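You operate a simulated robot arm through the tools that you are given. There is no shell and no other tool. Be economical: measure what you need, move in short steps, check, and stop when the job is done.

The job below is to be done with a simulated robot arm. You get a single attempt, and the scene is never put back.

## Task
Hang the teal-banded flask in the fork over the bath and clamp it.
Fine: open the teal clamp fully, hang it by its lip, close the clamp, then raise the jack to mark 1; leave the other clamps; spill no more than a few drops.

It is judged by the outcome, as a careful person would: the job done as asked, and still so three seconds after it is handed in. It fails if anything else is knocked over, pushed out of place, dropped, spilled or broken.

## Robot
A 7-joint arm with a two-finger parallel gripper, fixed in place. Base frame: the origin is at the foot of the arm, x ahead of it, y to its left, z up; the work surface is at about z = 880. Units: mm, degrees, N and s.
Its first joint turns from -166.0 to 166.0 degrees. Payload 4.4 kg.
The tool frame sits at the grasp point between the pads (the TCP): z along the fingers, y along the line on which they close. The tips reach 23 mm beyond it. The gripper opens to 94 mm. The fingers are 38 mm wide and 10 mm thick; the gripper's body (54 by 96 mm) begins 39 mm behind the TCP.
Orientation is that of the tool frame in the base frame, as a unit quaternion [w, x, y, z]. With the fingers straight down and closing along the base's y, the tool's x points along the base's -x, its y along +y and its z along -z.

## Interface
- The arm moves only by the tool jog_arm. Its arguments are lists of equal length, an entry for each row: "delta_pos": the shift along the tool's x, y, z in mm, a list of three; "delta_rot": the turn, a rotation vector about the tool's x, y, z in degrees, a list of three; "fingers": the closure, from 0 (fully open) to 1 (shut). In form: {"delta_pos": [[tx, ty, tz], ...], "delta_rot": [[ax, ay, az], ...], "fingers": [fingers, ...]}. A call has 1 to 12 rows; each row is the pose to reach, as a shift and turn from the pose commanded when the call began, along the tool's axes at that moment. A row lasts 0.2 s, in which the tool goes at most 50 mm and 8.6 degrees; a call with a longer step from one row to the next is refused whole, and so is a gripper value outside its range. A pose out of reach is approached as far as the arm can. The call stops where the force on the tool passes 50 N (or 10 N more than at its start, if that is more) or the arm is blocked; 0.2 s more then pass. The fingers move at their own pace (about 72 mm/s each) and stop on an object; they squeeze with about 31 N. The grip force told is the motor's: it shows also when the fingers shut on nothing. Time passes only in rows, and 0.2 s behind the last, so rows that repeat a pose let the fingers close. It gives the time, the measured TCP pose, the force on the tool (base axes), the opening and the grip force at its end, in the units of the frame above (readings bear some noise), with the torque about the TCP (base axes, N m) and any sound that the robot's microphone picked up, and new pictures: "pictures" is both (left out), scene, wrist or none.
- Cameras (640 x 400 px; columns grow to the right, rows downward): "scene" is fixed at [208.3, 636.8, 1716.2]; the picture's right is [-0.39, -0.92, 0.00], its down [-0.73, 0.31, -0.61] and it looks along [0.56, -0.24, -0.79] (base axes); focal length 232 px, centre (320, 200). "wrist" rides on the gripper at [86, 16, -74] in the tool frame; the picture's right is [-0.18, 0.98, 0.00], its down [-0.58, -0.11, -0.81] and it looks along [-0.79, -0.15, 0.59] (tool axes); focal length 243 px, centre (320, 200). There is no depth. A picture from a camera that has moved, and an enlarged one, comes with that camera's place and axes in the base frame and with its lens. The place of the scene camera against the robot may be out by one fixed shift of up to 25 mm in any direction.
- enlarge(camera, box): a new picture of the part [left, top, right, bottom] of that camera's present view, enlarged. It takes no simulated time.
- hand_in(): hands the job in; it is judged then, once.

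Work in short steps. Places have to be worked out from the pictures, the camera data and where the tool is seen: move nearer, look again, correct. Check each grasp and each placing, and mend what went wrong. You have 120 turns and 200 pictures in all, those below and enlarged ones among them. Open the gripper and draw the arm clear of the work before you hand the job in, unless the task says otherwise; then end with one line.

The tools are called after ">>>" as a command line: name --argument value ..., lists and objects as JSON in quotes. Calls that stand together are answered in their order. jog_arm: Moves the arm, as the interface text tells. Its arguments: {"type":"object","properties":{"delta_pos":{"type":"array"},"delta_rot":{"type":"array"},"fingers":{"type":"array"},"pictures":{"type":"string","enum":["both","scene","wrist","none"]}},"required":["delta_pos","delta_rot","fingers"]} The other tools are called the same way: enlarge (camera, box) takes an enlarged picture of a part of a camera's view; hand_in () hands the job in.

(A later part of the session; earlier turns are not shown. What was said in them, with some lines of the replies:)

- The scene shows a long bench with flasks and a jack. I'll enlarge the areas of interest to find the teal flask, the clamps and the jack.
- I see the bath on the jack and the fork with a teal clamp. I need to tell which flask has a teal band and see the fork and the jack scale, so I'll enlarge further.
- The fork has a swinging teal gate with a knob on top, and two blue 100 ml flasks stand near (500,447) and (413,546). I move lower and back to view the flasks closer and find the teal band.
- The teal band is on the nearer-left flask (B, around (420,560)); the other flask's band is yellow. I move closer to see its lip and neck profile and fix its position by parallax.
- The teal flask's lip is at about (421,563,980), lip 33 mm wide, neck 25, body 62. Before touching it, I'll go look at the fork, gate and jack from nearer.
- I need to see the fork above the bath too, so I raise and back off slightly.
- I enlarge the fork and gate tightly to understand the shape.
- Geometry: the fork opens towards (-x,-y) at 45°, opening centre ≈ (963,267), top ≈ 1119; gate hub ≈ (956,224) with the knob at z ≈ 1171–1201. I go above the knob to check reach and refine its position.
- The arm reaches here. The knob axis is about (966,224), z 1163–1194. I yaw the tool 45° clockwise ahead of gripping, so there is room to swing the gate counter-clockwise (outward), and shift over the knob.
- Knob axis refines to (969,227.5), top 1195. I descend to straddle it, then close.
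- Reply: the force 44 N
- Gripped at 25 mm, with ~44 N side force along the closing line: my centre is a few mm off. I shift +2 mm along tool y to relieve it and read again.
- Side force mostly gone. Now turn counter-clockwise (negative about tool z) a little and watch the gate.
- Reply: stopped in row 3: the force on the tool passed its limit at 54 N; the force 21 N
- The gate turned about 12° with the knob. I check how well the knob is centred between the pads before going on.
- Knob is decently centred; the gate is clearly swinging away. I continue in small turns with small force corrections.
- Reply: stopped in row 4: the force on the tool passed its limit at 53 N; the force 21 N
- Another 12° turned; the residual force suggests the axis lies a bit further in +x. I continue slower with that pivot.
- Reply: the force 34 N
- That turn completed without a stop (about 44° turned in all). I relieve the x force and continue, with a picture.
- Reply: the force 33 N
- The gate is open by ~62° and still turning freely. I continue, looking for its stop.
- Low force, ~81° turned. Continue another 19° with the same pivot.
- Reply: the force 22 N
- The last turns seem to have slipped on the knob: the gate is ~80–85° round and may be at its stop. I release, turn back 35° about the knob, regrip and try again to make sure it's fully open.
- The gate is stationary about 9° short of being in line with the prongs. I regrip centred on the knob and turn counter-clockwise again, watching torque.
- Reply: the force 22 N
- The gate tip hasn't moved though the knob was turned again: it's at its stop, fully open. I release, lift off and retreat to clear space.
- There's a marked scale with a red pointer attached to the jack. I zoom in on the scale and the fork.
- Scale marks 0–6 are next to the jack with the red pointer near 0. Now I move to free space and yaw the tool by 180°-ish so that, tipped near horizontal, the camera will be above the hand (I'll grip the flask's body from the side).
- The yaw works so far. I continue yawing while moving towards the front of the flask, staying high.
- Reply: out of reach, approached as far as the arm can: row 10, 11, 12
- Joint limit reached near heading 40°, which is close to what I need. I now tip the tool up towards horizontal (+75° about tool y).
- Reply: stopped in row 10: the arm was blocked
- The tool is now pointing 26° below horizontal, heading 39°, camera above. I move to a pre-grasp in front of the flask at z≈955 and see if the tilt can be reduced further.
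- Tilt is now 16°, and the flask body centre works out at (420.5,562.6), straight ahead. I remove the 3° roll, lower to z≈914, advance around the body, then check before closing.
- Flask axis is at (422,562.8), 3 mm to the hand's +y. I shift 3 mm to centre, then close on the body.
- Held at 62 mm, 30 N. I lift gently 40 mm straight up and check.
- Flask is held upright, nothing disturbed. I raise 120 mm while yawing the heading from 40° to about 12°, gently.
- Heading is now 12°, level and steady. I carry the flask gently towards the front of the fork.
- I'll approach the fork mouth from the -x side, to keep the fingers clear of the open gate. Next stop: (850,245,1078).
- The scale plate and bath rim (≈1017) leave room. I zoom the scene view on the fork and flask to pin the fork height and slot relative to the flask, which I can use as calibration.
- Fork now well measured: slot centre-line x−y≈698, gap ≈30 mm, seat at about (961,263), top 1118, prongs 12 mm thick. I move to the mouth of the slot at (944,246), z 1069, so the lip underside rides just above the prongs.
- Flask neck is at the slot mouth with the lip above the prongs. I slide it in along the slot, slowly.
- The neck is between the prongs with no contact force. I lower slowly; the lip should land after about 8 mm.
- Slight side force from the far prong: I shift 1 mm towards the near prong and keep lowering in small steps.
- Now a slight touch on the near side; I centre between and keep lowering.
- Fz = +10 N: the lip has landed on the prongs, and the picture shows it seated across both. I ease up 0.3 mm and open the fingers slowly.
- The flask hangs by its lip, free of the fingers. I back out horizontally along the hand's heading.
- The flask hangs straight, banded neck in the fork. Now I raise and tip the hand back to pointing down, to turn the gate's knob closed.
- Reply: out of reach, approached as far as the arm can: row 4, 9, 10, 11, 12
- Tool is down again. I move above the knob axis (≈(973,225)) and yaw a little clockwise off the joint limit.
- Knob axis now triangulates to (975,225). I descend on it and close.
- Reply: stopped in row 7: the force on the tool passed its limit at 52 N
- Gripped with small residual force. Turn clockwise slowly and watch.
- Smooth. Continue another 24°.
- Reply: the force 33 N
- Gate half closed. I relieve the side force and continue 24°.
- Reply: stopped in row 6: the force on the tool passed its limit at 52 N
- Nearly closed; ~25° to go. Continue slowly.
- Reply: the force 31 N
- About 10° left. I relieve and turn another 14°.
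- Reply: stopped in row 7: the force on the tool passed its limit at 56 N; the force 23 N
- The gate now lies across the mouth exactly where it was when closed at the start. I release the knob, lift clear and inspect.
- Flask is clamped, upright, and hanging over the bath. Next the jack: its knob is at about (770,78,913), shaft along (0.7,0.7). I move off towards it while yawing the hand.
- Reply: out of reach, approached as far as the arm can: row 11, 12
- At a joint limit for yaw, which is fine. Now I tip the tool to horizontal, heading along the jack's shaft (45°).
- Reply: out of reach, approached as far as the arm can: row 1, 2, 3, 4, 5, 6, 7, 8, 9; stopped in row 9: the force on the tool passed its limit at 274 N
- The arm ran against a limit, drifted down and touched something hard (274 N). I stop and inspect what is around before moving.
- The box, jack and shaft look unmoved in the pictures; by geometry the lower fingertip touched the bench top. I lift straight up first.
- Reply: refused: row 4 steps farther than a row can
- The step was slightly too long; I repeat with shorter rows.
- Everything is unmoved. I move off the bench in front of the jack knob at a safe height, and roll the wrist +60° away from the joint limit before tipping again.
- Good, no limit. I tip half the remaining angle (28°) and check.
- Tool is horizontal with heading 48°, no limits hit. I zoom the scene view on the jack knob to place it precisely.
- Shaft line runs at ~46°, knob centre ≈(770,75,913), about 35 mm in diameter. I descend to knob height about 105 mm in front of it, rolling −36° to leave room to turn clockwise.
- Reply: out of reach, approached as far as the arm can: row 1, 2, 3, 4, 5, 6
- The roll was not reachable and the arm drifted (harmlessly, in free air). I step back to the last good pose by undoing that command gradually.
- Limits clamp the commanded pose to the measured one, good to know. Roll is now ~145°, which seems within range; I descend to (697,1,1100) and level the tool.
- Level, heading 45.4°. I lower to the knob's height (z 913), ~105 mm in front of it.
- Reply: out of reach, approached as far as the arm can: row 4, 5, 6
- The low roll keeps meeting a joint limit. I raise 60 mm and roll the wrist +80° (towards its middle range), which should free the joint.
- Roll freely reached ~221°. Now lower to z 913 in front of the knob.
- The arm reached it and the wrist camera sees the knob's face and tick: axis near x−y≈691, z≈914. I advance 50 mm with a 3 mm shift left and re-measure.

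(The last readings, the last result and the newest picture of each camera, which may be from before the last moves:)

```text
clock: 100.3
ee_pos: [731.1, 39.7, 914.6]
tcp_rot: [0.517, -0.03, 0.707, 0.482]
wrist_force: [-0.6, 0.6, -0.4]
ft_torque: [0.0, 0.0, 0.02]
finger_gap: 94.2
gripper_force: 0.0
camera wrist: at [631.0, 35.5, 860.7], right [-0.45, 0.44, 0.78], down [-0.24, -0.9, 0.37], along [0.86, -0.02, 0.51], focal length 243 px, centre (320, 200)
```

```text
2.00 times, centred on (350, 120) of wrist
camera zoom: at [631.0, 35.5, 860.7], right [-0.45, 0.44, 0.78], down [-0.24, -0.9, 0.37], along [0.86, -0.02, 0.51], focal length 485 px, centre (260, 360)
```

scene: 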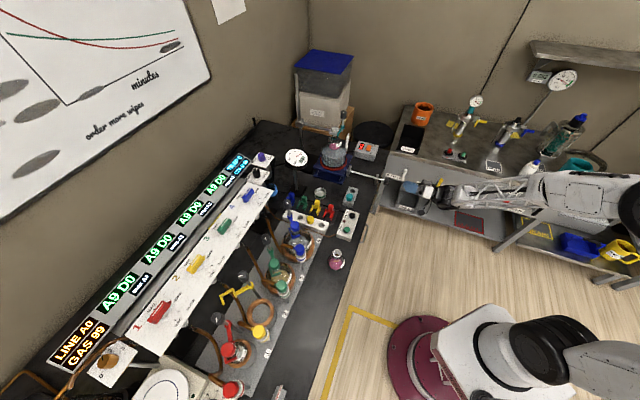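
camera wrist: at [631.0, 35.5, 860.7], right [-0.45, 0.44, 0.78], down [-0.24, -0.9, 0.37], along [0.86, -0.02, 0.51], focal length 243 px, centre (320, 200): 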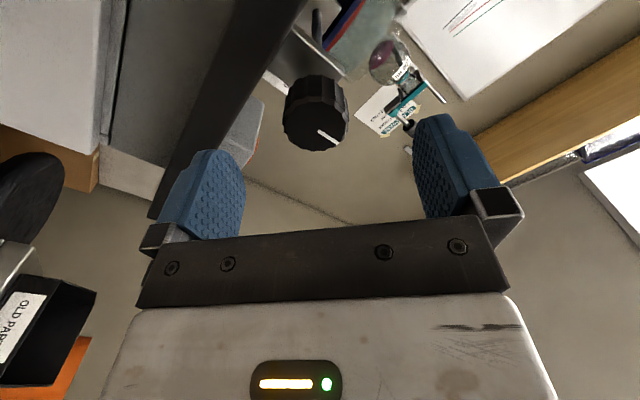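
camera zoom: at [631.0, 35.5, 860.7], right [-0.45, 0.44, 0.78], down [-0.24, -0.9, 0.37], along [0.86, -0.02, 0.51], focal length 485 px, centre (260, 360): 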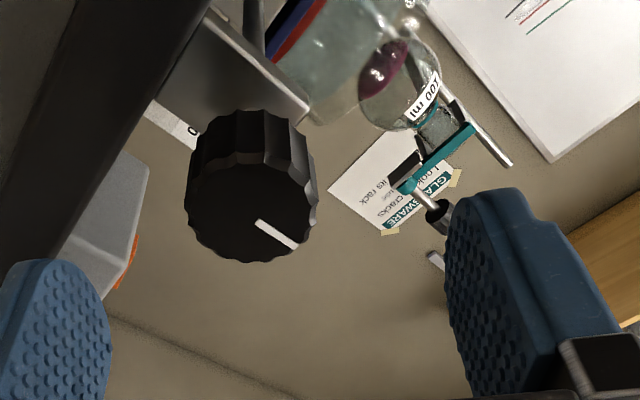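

Knob face centre (759,70.6,912.7), diameter 35 mm. I advance 55 mm with a 2 mm correction, and close on it.

>>> jog_arm --delta_pos '[[1, 0.1, 20], [2, 0.2, 40], [2.8, 0.3, 55], [2.8, 0.3, 55], [2.8, 0.3, 55], [2.8, 0.3, 55], [2.8, 0.3, 55]]' --delta_rot '[[0, 0, 0], [0, 0, 0], [0, 0, 0], [0, 0, 0], [0, 0, 0], [0, 0, 0], [0, 0, 0]]' --fingers '[0, 0, 0, 0.4, 0.7, 1, 1]' --pictures "wrist"

>>> enlarge --camera "scene" --box '[310, 120, 400, 200]'

```text
clock: 101.8
ee_pos: [766.1, 77.9, 909.8]
tcp_rot: [0.516, -0.026, 0.709, 0.48]
wrist_force: [44.5, -15.5, -26.5]
ft_torque: [0.23, -0.03, 0.44]
finger_gap: 38.2
gripper_force: 31.0
stopped in row 7: the force on the tool passed its limit at 62 N (the readings are from after the stop); the commanded pose is now the measured one
camera wrist: at [665.6, 72.9, 856.9], right [-0.44, 0.44, 0.78], down [-0.24, -0.9, 0.37], along [0.87, -0.02, 0.5], focal length 243 px, centre (320, 200)
```

wrist: 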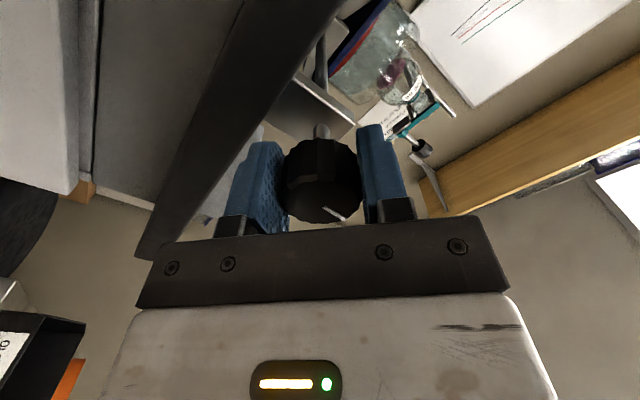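

```text
5.00 times, centred on (355, 160) of scene
camera zoom: at [208.3, 636.8, 1716.2], right [-0.39, -0.92, 0.0], down [-0.73, 0.31, -0.61], along [0.56, -0.24, -0.79], focal length 1158 px, centre (145, 400)
```

zoom: 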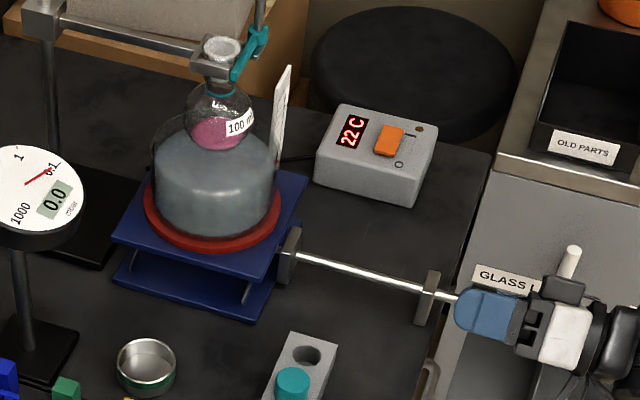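

Gripped at 38 mm, with ~50 N along −Y: I relieve by 2 mm along −y.

>>> jog_arm --delta_pos '[[0, -0.7, 0], [0, -1.4, 0], [0, -1.6, 0], [0, -1.6, 0]]' --delta_rot '[[0, 0, 0], [0, 0, 0], [0, 0, 0], [0, 0, 0]]' --fingers '[1, 1, 1, 1]' --pictures "none"

```text
clock: 102.8
ee_pos: [765.6, 77.0, 909.4]
tcp_rot: [0.516, -0.028, 0.708, 0.481]
wrist_force: [35.7, -37.9, -24.8]
ft_torque: [0.69, -0.42, -0.99]
finger_gap: 37.9
gripper_force: 44.6
```

Force remains −55 N along y (the grip tightened meanwhile). I shift another 2 mm along −y.

>>> jog_arm --delta_pos '[[0, -0.7, 0], [0, -1.4, 0], [0, -2, 0], [0, -2, 0]]' --delta_rot '[[0, 0, 0], [0, 0, 0], [0, 0, 0], [0, 0, 0]]' --fingers '[1, 1, 1, 1]' --pictures "none"

```text
clock: 103.8
ee_pos: [766.9, 77.4, 909.4]
tcp_rot: [0.515, -0.028, 0.708, 0.482]
wrist_force: [-33.5, -12.4, 14.2]
ft_torque: [-0.2, 0.09, -0.43]
finger_gap: 38.0
gripper_force: 44.7
```

Mostly relieved. I correct slightly and try a clockwise turn of 15°, then check the jack pointer.

>>> jog_arm --delta_pos '[[0, 0.6, -1], [0, 0.6, -1], [0, 0.6, -1], [0, 0.6, -1], [0, 0.6, -1], [0, 0.6, -1], [0, 0.6, -1]]' --delta_rot '[[0, 0, 0], [0, 0, 3], [0, 0, 6], [0, 0, 9], [0, 0, 12], [0, 0, 15], [0, 0, 15]]' --fingers '[1, 1, 1, 1, 1, 1, 1]' --pictures "wrist"

>>> enlarge --camera "scene" --box '[320, 125, 360, 180]'

```text
clock: 105.1
ee_pos: [765.3, 76.7, 911.2]
tcp_rot: [0.458, 0.051, 0.706, 0.537]
wrist_force: [-7.7, 7.7, 5.2]
ft_torque: [-0.33, 0.29, 0.13]
finger_gap: 37.7
gripper_force: 44.9
stopped in row 6: the force on the tool passed its limit at 53 N (the readings are from after the stop); the commanded pose is now the measured one
camera wrist: at [657.9, 79.7, 873.9], right [-0.31, 0.31, 0.9], down [-0.18, -0.95, 0.26], along [0.93, -0.09, 0.35], focal length 243 px, centre (320, 200)
```

wrist: 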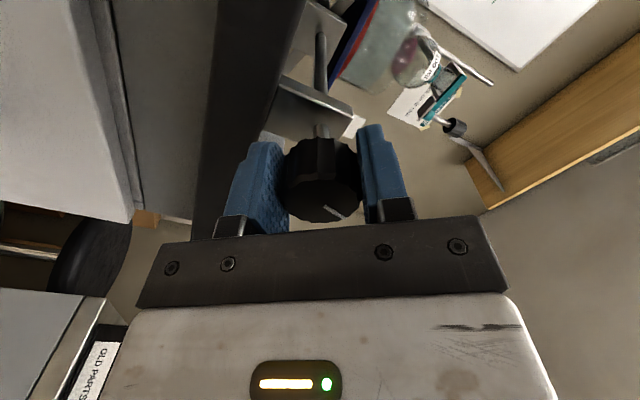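

```text
7.27 times, centred on (340, 152) of scene
camera zoom: at [208.3, 636.8, 1716.2], right [-0.39, -0.92, 0.0], down [-0.73, 0.31, -0.61], along [0.56, -0.24, -0.79], focal length 1684 px, centre (174, 546)
```

zoom: 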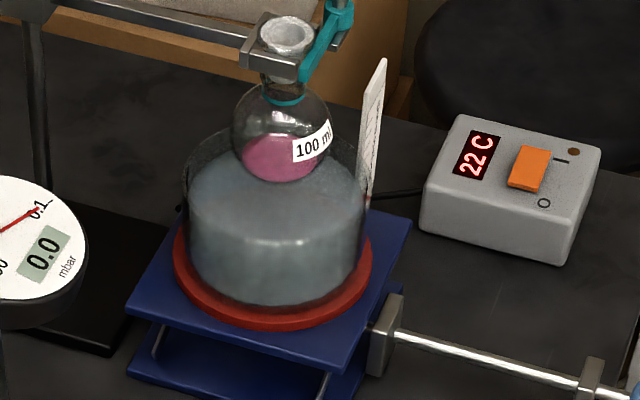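

>>> enlarge --camera "scene" --box '[320, 130, 360, 170]'

>>> enlarge --camera "wrist" --box '[280, 0, 480, 140]'

```text
10.00 times, centred on (340, 150) of scene
camera zoom: at [208.3, 636.8, 1716.2], right [-0.39, -0.92, 0.0], down [-0.73, 0.31, -0.61], along [0.56, -0.24, -0.79], focal length 2315 px, centre (120, 700)
```

zoom: 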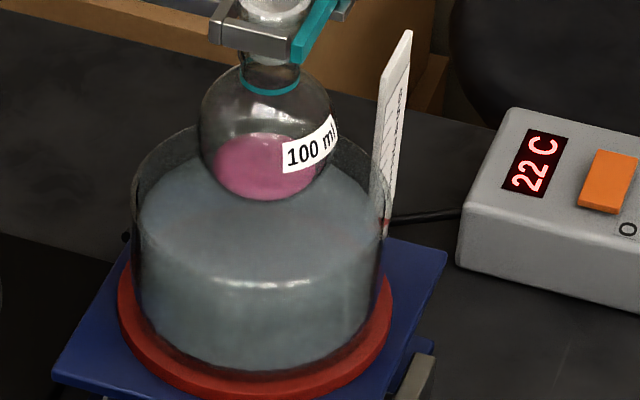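

```text
2.86 times, centred on (380, 70) of wrist
camera zoom: at [657.9, 79.7, 873.9], right [-0.31, 0.31, 0.9], down [-0.18, -0.95, 0.26], along [0.93, -0.09, 0.35], focal length 693 px, centre (149, 571)
```

zoom: 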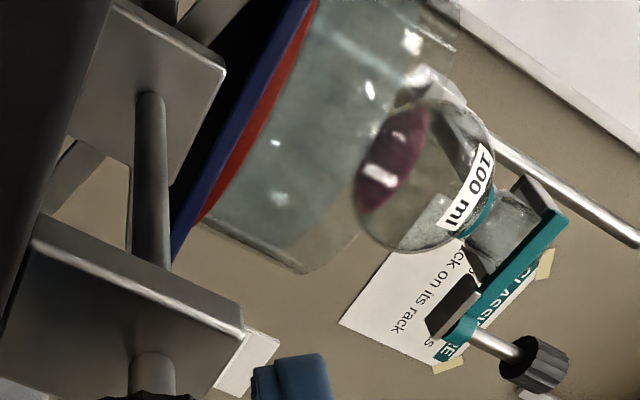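

The bath looks slightly higher than before, so clockwise raises. I zoom in on the scale in the scene view.

>>> enlarge --camera "scene" --box '[338, 130, 358, 158]'

```text
14.29 times, centred on (348, 144) of scene
camera zoom: at [208.3, 636.8, 1716.2], right [-0.39, -0.92, 0.0], down [-0.73, 0.31, -0.61], along [0.56, -0.24, -0.79], focal length 3307 px, centre (-80, 1000)
```

zoom: 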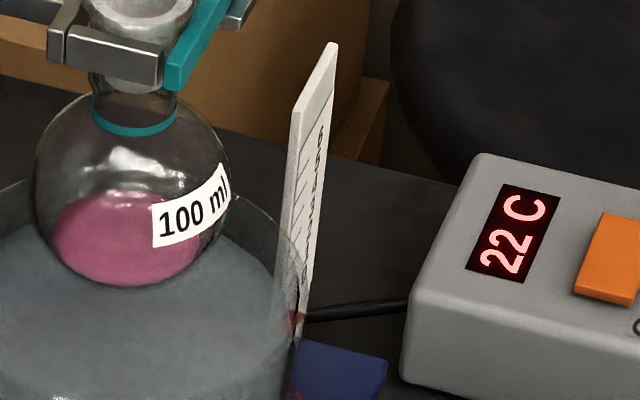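

Clockwise raises the jack (about 3 mm for 13°; marks are ~10 mm apart). I turn another 12° and measure again.

>>> jog_arm --delta_pos '[[0, 0.3, 0], [0, 0.3, 0], [0, 0.3, 0], [0, 0.3, 0], [0, 0.3, 0], [0, 0.3, 0]]' --delta_rot '[[0, 0, 2], [0, 0, 4.5], [0, 0, 7], [0, 0, 9.5], [0, 0, 12], [0, 0, 12]]' --fingers '[1, 1, 1, 1, 1, 1]' --pictures "none"

>>> enlarge --camera "scene" --box '[338, 130, 358, 158]'

>>> enlarge --camera "scene" --box '[320, 130, 360, 170]'

```text
clock: 106.5
ee_pos: [766.5, 76.2, 910.3]
tcp_rot: [0.4, 0.124, 0.697, 0.582]
wrist_force: [-22.9, 34.0, 15.9]
ft_torque: [-0.23, 0.11, 0.39]
finger_gap: 37.8
gripper_force: 45.0
```

```text
14.29 times, centred on (348, 144) of scene
camera zoom: at [208.3, 636.8, 1716.2], right [-0.39, -0.92, 0.0], down [-0.73, 0.31, -0.61], along [0.56, -0.24, -0.79], focal length 3307 px, centre (-80, 1000)
```

zoom: 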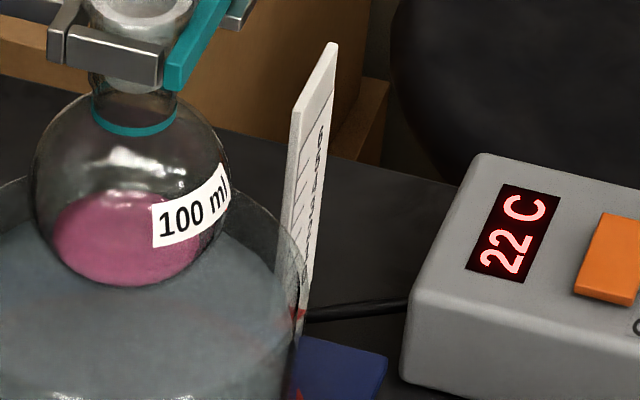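

```text
10.00 times, centred on (340, 150) of scene
camera zoom: at [208.3, 636.8, 1716.2], right [-0.39, -0.92, 0.0], down [-0.73, 0.31, -0.61], along [0.56, -0.24, -0.79], focal length 2315 px, centre (120, 700)
```

zoom: 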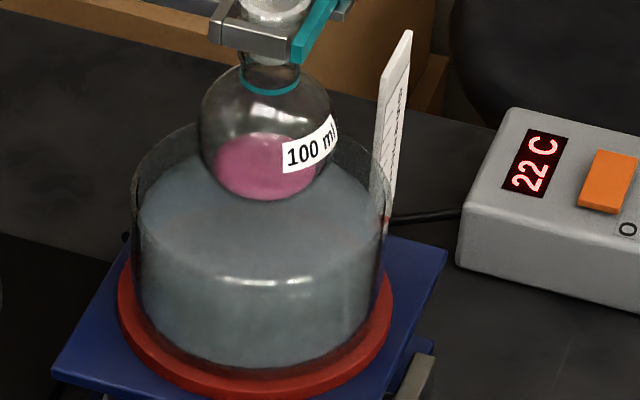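

About 1.7 mm per 12°. I relieve the side force and turn 24° more.

>>> jog_arm --delta_pos '[[1.1, 1.1, 0], [1.2, 1.3, 0], [1.2, 1.3, 0], [1.2, 1.3, 0], [1.2, 1.3, 0], [1.2, 1.3, 0], [1.2, 1.3, 0], [1.2, 1.3, 0], [1.2, 1.3, 0], [1.2, 1.3, 0]]' --delta_rot '[[0, 0, 0], [0, 0, 3], [0, 0, 6], [0, 0, 9], [0, 0, 12], [0, 0, 15], [0, 0, 18], [0, 0, 21], [0, 0, 24], [0, 0, 24]]' --fingers '[1, 1, 1, 1, 1, 1, 1, 1, 1, 1]' --pictures "wrist"

>>> enlarge --camera "scene" --box '[338, 130, 358, 158]'

```text
clock: 108.7
ee_pos: [764.1, 77.9, 911.7]
tcp_rot: [0.27, 0.266, 0.656, 0.653]
wrist_force: [14.5, -16.7, 24.1]
ft_torque: [0.56, -0.68, -0.43]
finger_gap: 37.9
gripper_force: 45.4
camera wrist: at [651.3, 85.7, 929.7], right [0.13, -0.12, 0.98], down [-0.15, -0.98, -0.1], along [0.98, -0.14, -0.14], focal length 243 px, centre (320, 200)
```

wrist: 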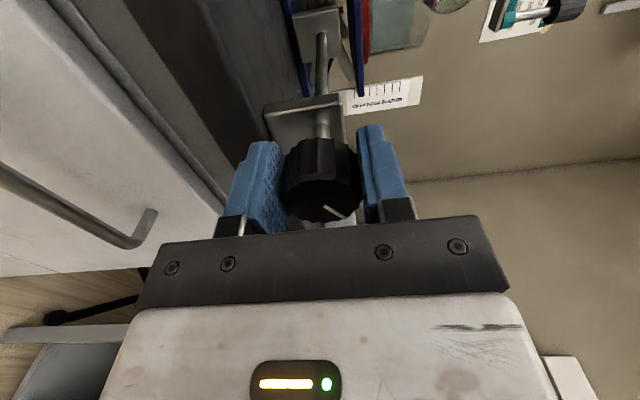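

```text
14.29 times, centred on (348, 144) of scene
camera zoom: at [208.3, 636.8, 1716.2], right [-0.39, -0.92, 0.0], down [-0.73, 0.31, -0.61], along [0.56, -0.24, -0.79], focal length 3307 px, centre (-80, 1000)
```

zoom: 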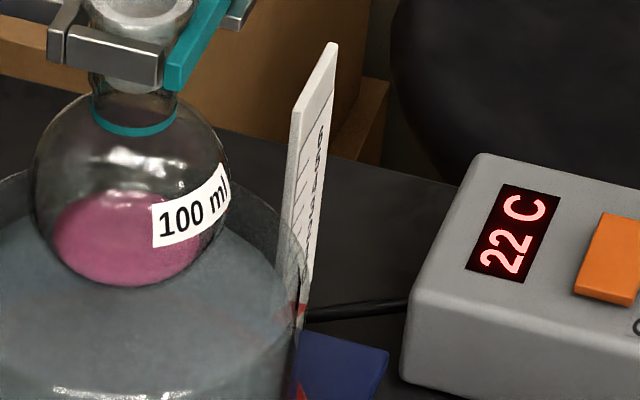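

Now the wrist camera sees the scale from the side of the shaft; I enlarge it.

>>> enlarge --camera "wrist" --box '[330, 60, 440, 130]'

```text
5.71 times, centred on (385, 95) of wrist
camera zoom: at [651.3, 85.7, 929.7], right [0.13, -0.12, 0.98], down [-0.15, -0.98, -0.1], along [0.98, -0.14, -0.14], focal length 1386 px, centre (-51, 800)
```

zoom: 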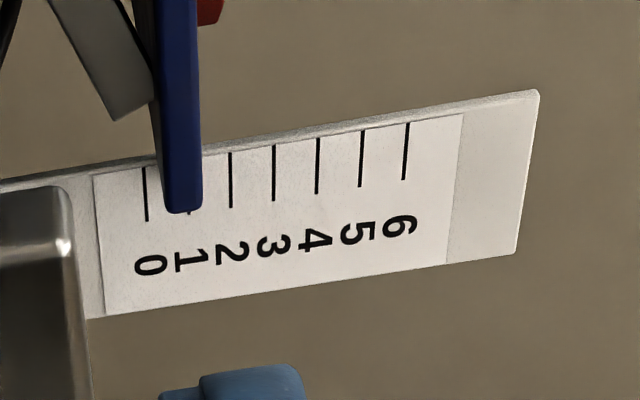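

>>> enlarge --camera "scene" --box '[344, 134, 356, 156]'

```text
16.00 times, centred on (350, 145) of scene
camera zoom: at [208.3, 636.8, 1716.2], right [-0.39, -0.92, 0.0], down [-0.73, 0.31, -0.61], along [0.56, -0.24, -0.79], focal length 3704 px, centre (-160, 1080)
```

zoom: 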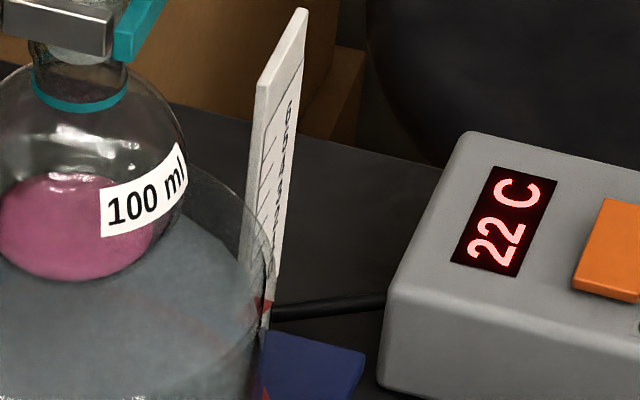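

Pointer is roughly half to two-thirds of the way from 0 to 1. I relieve and turn another 20°, then view again.

>>> jog_arm --delta_pos '[[-0.8, 0.9, 0], [-0.8, 0.9, 0], [-0.8, 0.9, 0], [-0.8, 0.9, 0], [-0.8, 0.9, 0], [-0.8, 0.9, 0], [-0.8, 0.9, 0], [-0.8, 0.9, 0], [-0.8, 0.9, 0]]' --delta_rot '[[0, 0, 0], [0, 0, 3], [0, 0, 6], [0, 0, 9], [0, 0, 12], [0, 0, 15], [0, 0, 18], [0, 0, 20], [0, 0, 20]]' --fingers '[1, 1, 1, 1, 1, 1, 1, 1, 1]' --pictures "wrist"

>>> enlarge --camera "wrist" --box '[320, 40, 440, 130]'

>>> enlarge --camera "scene" --box '[344, 134, 356, 156]'

```text
clock: 110.1
ee_pos: [766.1, 76.4, 913.7]
tcp_rot: [0.183, 0.351, 0.615, 0.683]
wrist_force: [-21.3, -6.8, 9.9]
ft_torque: [0.65, -0.69, 0.17]
finger_gap: 37.8
gripper_force: 45.0
stopped in row 7: the force on the tool passed its limit at 50 N (the readings are from after the stop); the commanded pose is now the measured one
camera wrist: at [657.4, 80.5, 952.5], right [0.31, -0.3, 0.9], down [-0.19, -0.95, -0.25], along [0.93, -0.09, -0.35], focal length 243 px, centre (320, 200)
```

wrist: 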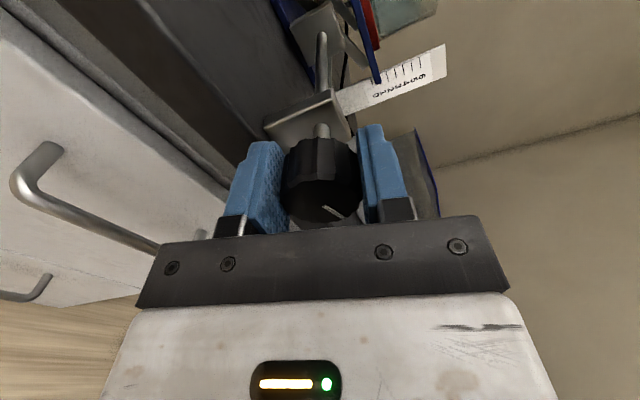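

```text
4.44 times, centred on (380, 85) of wrist
camera zoom: at [657.4, 80.5, 952.5], right [0.31, -0.3, 0.9], down [-0.19, -0.95, -0.25], along [0.93, -0.09, -0.35], focal length 1078 px, centre (53, 711)
```

zoom: 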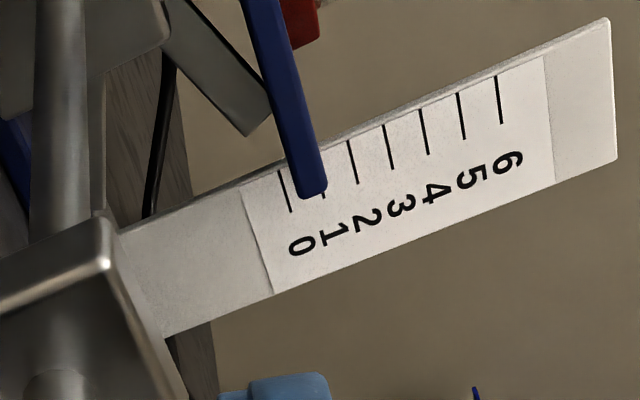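

```text
16.00 times, centred on (350, 145) of scene
camera zoom: at [208.3, 636.8, 1716.2], right [-0.39, -0.92, 0.0], down [-0.73, 0.31, -0.61], along [0.56, -0.24, -0.79], focal length 3704 px, centre (-160, 1080)
```

zoom: 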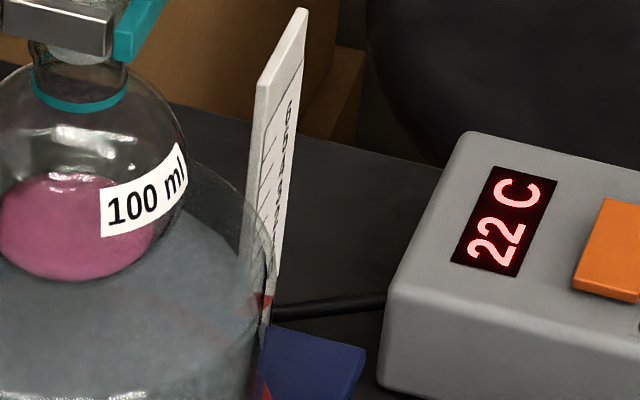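

The raise is near mark 1 but the pointer is hidden behind the plate's corner. I release, back straight off the knob, and move up/right for a clear view of the pointer.

>>> jog_arm --delta_pos '[[0, 0, 0], [0, 0, 0], [0, 0, -20], [0, 0, -60], [-12, 36, -60], [-25, 73, -59], [-37, 109, -59], [-37, 109, -59]]' --delta_rot '[[0, 0, 0], [0, 0, 0], [0, 0, 0], [0, 0, 0], [0, 0, 0], [0, 0, 0], [0, 0, 0], [0, 0, 0]]' --fingers '[0.3, 0, 0, 0, 0, 0, 0, 0]' --pictures "wrist"

>>> enlarge --camera "wrist" --box '[240, 0, 360, 90]'

```text
clock: 111.9
ee_pos: [769.4, -6.8, 1010.8]
tcp_rot: [0.182, 0.351, 0.616, 0.682]
wrist_force: [-0.1, -0.5, 0.4]
ft_torque: [0.0, -0.02, 0.01]
finger_gap: 94.1
gripper_force: 0.0
camera wrist: at [660.9, -3.6, 1051.1], right [0.31, -0.3, 0.9], down [-0.19, -0.95, -0.25], along [0.93, -0.09, -0.35], focal length 243 px, centre (320, 200)
```

wrist: 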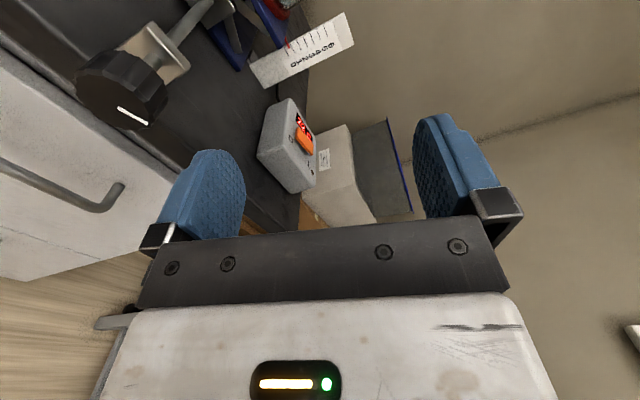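

```text
4.44 times, centred on (300, 45) of wrist
camera zoom: at [660.9, -3.6, 1051.1], right [0.31, -0.3, 0.9], down [-0.19, -0.95, -0.25], along [0.93, -0.09, -0.35], focal length 1078 px, centre (409, 889)
```

zoom: 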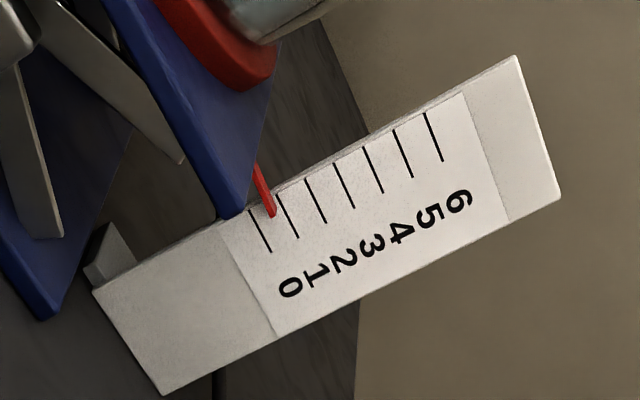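

The pointer (red needle) is now at about 0.7 between marks 0 and 1, so ~3 mm (≈28°) more is needed. I return to the knob, rolled back 35°, and regrip.

>>> jog_arm --delta_pos '[[12, -36, 0], [25, -73, 0], [37, -107, -1], [37, -109, -1], [37, -109, -1], [37, -109, 20], [37, -109, 45], [37, -109, 58], [37, -109, 58], [37, -109, 58], [37, -109, 58], [37, -109, 58]]' --delta_rot '[[0, 0, -7], [0, 0, -14], [0, 0, -21], [0, 0, -28], [0, 0, -35], [0, 0, -35], [0, 0, -35], [0, 0, -35], [0, 0, -35], [0, 0, -35], [0, 0, -35], [0, 0, -35]]' --fingers '[0, 0, 0, 0, 0, 0, 0, 0, 0.4, 0.7, 1, 1]' --pictures "wrist"

```text
clock: 114.6
ee_pos: [765.6, 77.8, 910.4]
tcp_rot: [0.378, 0.15, 0.693, 0.595]
wrist_force: [15.3, 2.9, -8.9]
ft_torque: [0.66, -0.59, 0.19]
finger_gap: 38.4
gripper_force: 45.1
stopped in row 12: the force on the tool passed its limit at 52 N (the readings are from after the stop); the commanded pose is now the measured one
camera wrist: at [651.4, 86.4, 898.4], right [-0.11, 0.12, 0.99], down [-0.15, -0.98, 0.1], along [0.98, -0.14, 0.13], focal length 243 px, centre (320, 200)
```

wrist: 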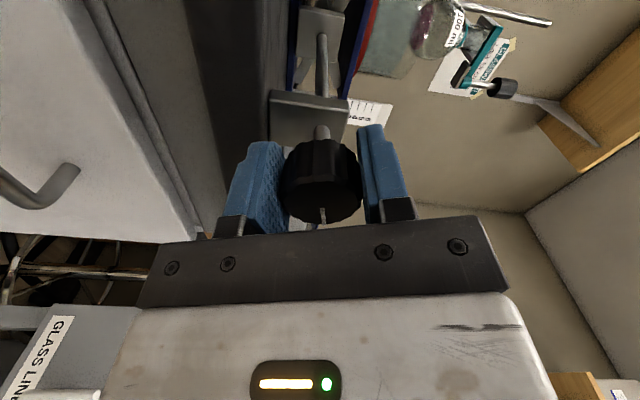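

Regripped with low force. Now turn clockwise 25°, gently.

>>> jog_arm --delta_pos '[[0, -0.3, 0], [0, -0.3, 0], [0, -0.3, 0], [0, -0.3, 0], [0, -0.3, 0], [0, -0.3, 0], [0, -0.3, 0], [0, -0.3, 0], [0, -0.3, 0], [0, -0.3, 0], [0, -0.3, 0]]' --delta_rot '[[0, 0, 2], [0, 0, 4.5], [0, 0, 7], [0, 0, 9.5], [0, 0, 12], [0, 0, 14.5], [0, 0, 17], [0, 0, 19.5], [0, 0, 22], [0, 0, 25], [0, 0, 25]]' --fingers '[1, 1, 1, 1, 1, 1, 1, 1, 1, 1, 1]' --pictures "none"

```text
clock: 117.0
ee_pos: [765.1, 77.8, 911.5]
tcp_rot: [0.239, 0.296, 0.644, 0.664]
wrist_force: [4.7, 6.2, 42.1]
ft_torque: [0.23, -0.48, 0.74]
finger_gap: 38.4
gripper_force: 44.8
```

25° done. I release, back off, and view the scale again from a lower angle.

>>> jog_arm --delta_pos '[[0, 0, 0], [0, 0, 0], [0, 0, -20], [0, 0, -60], [-20, 18, -60], [-40, 36, -59], [-58, 53.5, -58], [-58, 53.5, -58]]' --delta_rot '[[0, 0, 0], [0, 0, 0], [0, 0, 0], [0, 0, 0], [0, 0, 4], [0, 0, 8], [0, 0, 11], [0, 0, 11]]' --fingers '[0.3, 0, 0, 0, 0, 0, 0, 0]' --pictures "wrist"

>>> enlarge --camera "wrist" --box '[280, 0, 380, 75]'

```text
clock: 118.8
ee_pos: [769.7, -5.3, 960.5]
tcp_rot: [0.175, 0.358, 0.613, 0.683]
wrist_force: [0.4, -0.1, 0.5]
ft_torque: [0.0, 0.04, -0.02]
finger_gap: 94.1
gripper_force: 0.0
camera wrist: at [662.0, -2.2, 1000.7], right [0.32, -0.31, 0.89], down [-0.19, -0.95, -0.26], along [0.93, -0.09, -0.36], focal length 243 px, centre (320, 200)
```

wrist: 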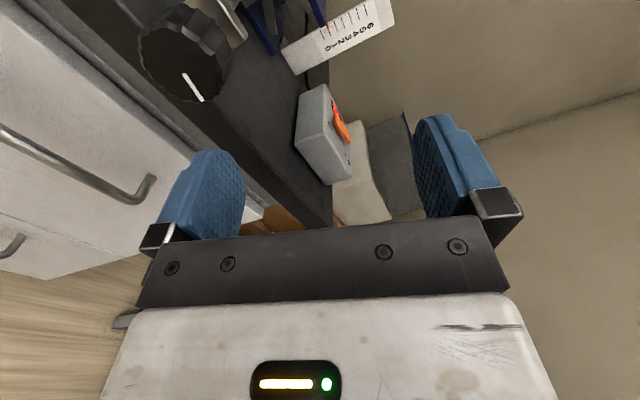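

```text
5.33 times, centred on (330, 38) of wrist
camera zoom: at [662.0, -2.2, 1000.7], right [0.32, -0.31, 0.89], down [-0.19, -0.95, -0.26], along [0.93, -0.09, -0.36], focal length 1294 px, centre (267, 1067)
```

zoom: 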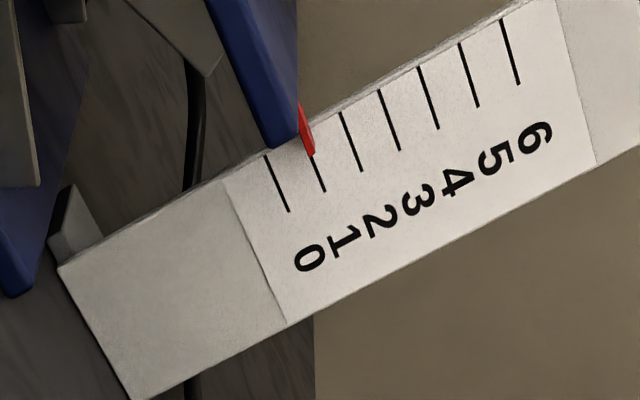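

>>> enlarge --camera "wrist" --box '[315, 5, 350, 40]'

>>> enlarge --camera "scene" --box '[300, 110, 400, 210]'

```text
11.43 times, centred on (332, 22) of wrist
camera zoom: at [662.0, -2.2, 1000.7], right [0.32, -0.31, 0.89], down [-0.19, -0.95, -0.26], along [0.93, -0.09, -0.36], focal length 2773 px, centre (177, 2229)
```

zoom: 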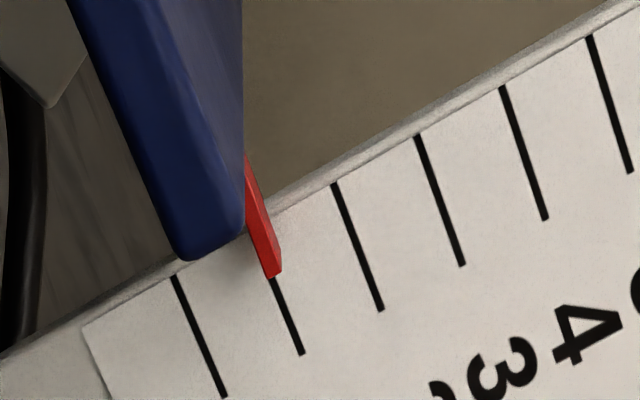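

```text
4.00 times, centred on (350, 160) of scene
camera zoom: at [208.3, 636.8, 1716.2], right [-0.39, -0.92, 0.0], down [-0.73, 0.31, -0.61], along [0.56, -0.24, -0.79], focal length 926 px, centre (200, 360)
```

zoom: 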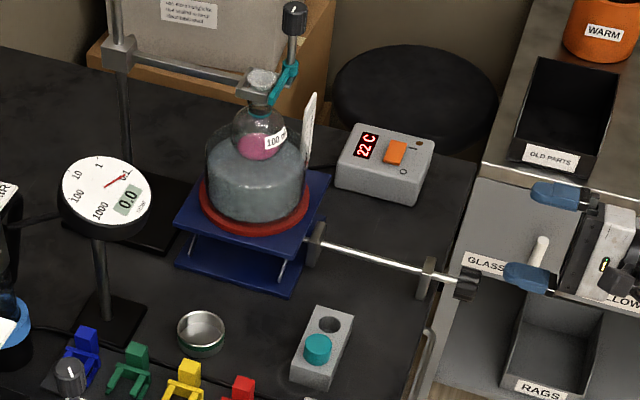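

The pointer sits right on mark 1. I draw the arm up and away, then do a last check.

>>> jog_arm --delta_pos '[[0, 0, -30], [0, 20, -60], [0, 50, -85], [0, 85, -105], [0, 120, -120], [0, 150, -130], [0, 150, -130]]' --delta_rot '[[0, 0, 0], [0, 0, 0], [0, 0, 0], [0, 0, 0], [0, 0, 0], [0, 0, 0], [0, 0, 0]]' --fingers '[0, 0, 0, 0, 0, 0, 0]' --pictures "both"

>>> enlarge --camera "scene" --box '[315, 110, 365, 180]'

>>> enlarge --camera "wrist" --box '[240, 0, 360, 90]'

```text
clock: 120.4
ee_pos: [705.4, -127.7, 1101.8]
tcp_rot: [0.175, 0.357, 0.613, 0.683]
wrist_force: [-0.4, -0.1, 0.3]
ft_torque: [0.01, 0.0, 0.01]
finger_gap: 93.9
gripper_force: 0.1
camera wrist: at [598.0, -124.9, 1144.2], right [0.32, -0.31, 0.89], down [-0.19, -0.95, -0.26], along [0.93, -0.09, -0.36], focal length 243 px, centre (320, 200)
```

scene: 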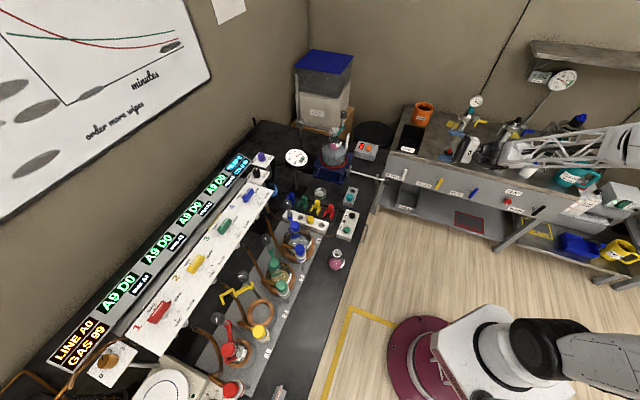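
wrist: 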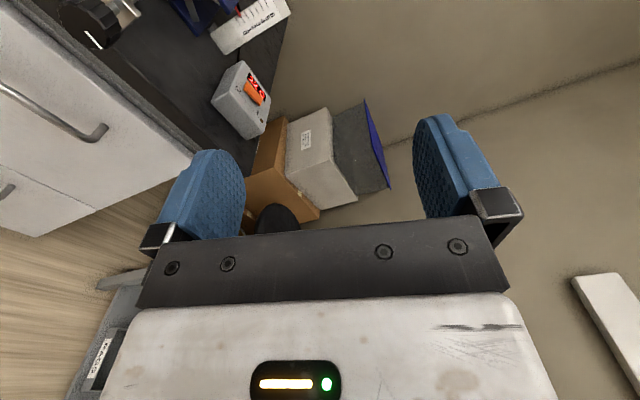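

```text
5.71 times, centred on (340, 145) of scene
camera zoom: at [208.3, 636.8, 1716.2], right [-0.39, -0.92, 0.0], down [-0.73, 0.31, -0.61], along [0.56, -0.24, -0.79], focal length 1323 px, centre (206, 514)
```

zoom: 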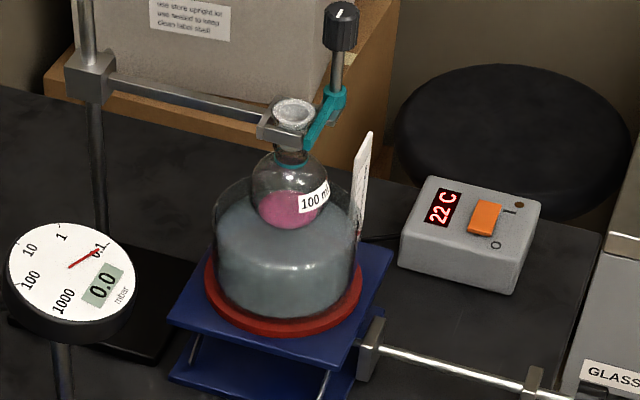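

```text
4.44 times, centred on (300, 45) of wrist
camera zoom: at [598.0, -124.9, 1144.2], right [0.32, -0.31, 0.89], down [-0.19, -0.95, -0.26], along [0.93, -0.09, -0.36], focal length 1078 px, centre (409, 889)
```

zoom: 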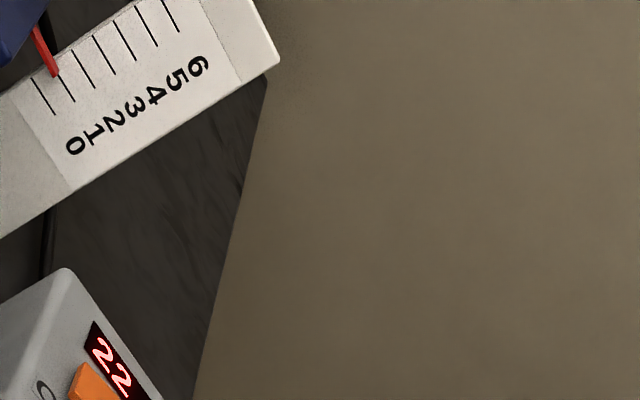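

The flask hangs clamped and upright, the pointer reads mark 1 once the viewing angle is allowed for, the other clamps are untouched, and the arm is clear and open. I hand the job in.

>>> hand_in

```text
The job is handed in.
```

The teal-banded flask hangs by its lip in the fork over the bath with the teal clamp closed. The jack is raised to mark 1, and I saw no spill. While I was repositioning, a fingertip struck the bench top hard (274 N), but nothing I could see was moved or damaged.
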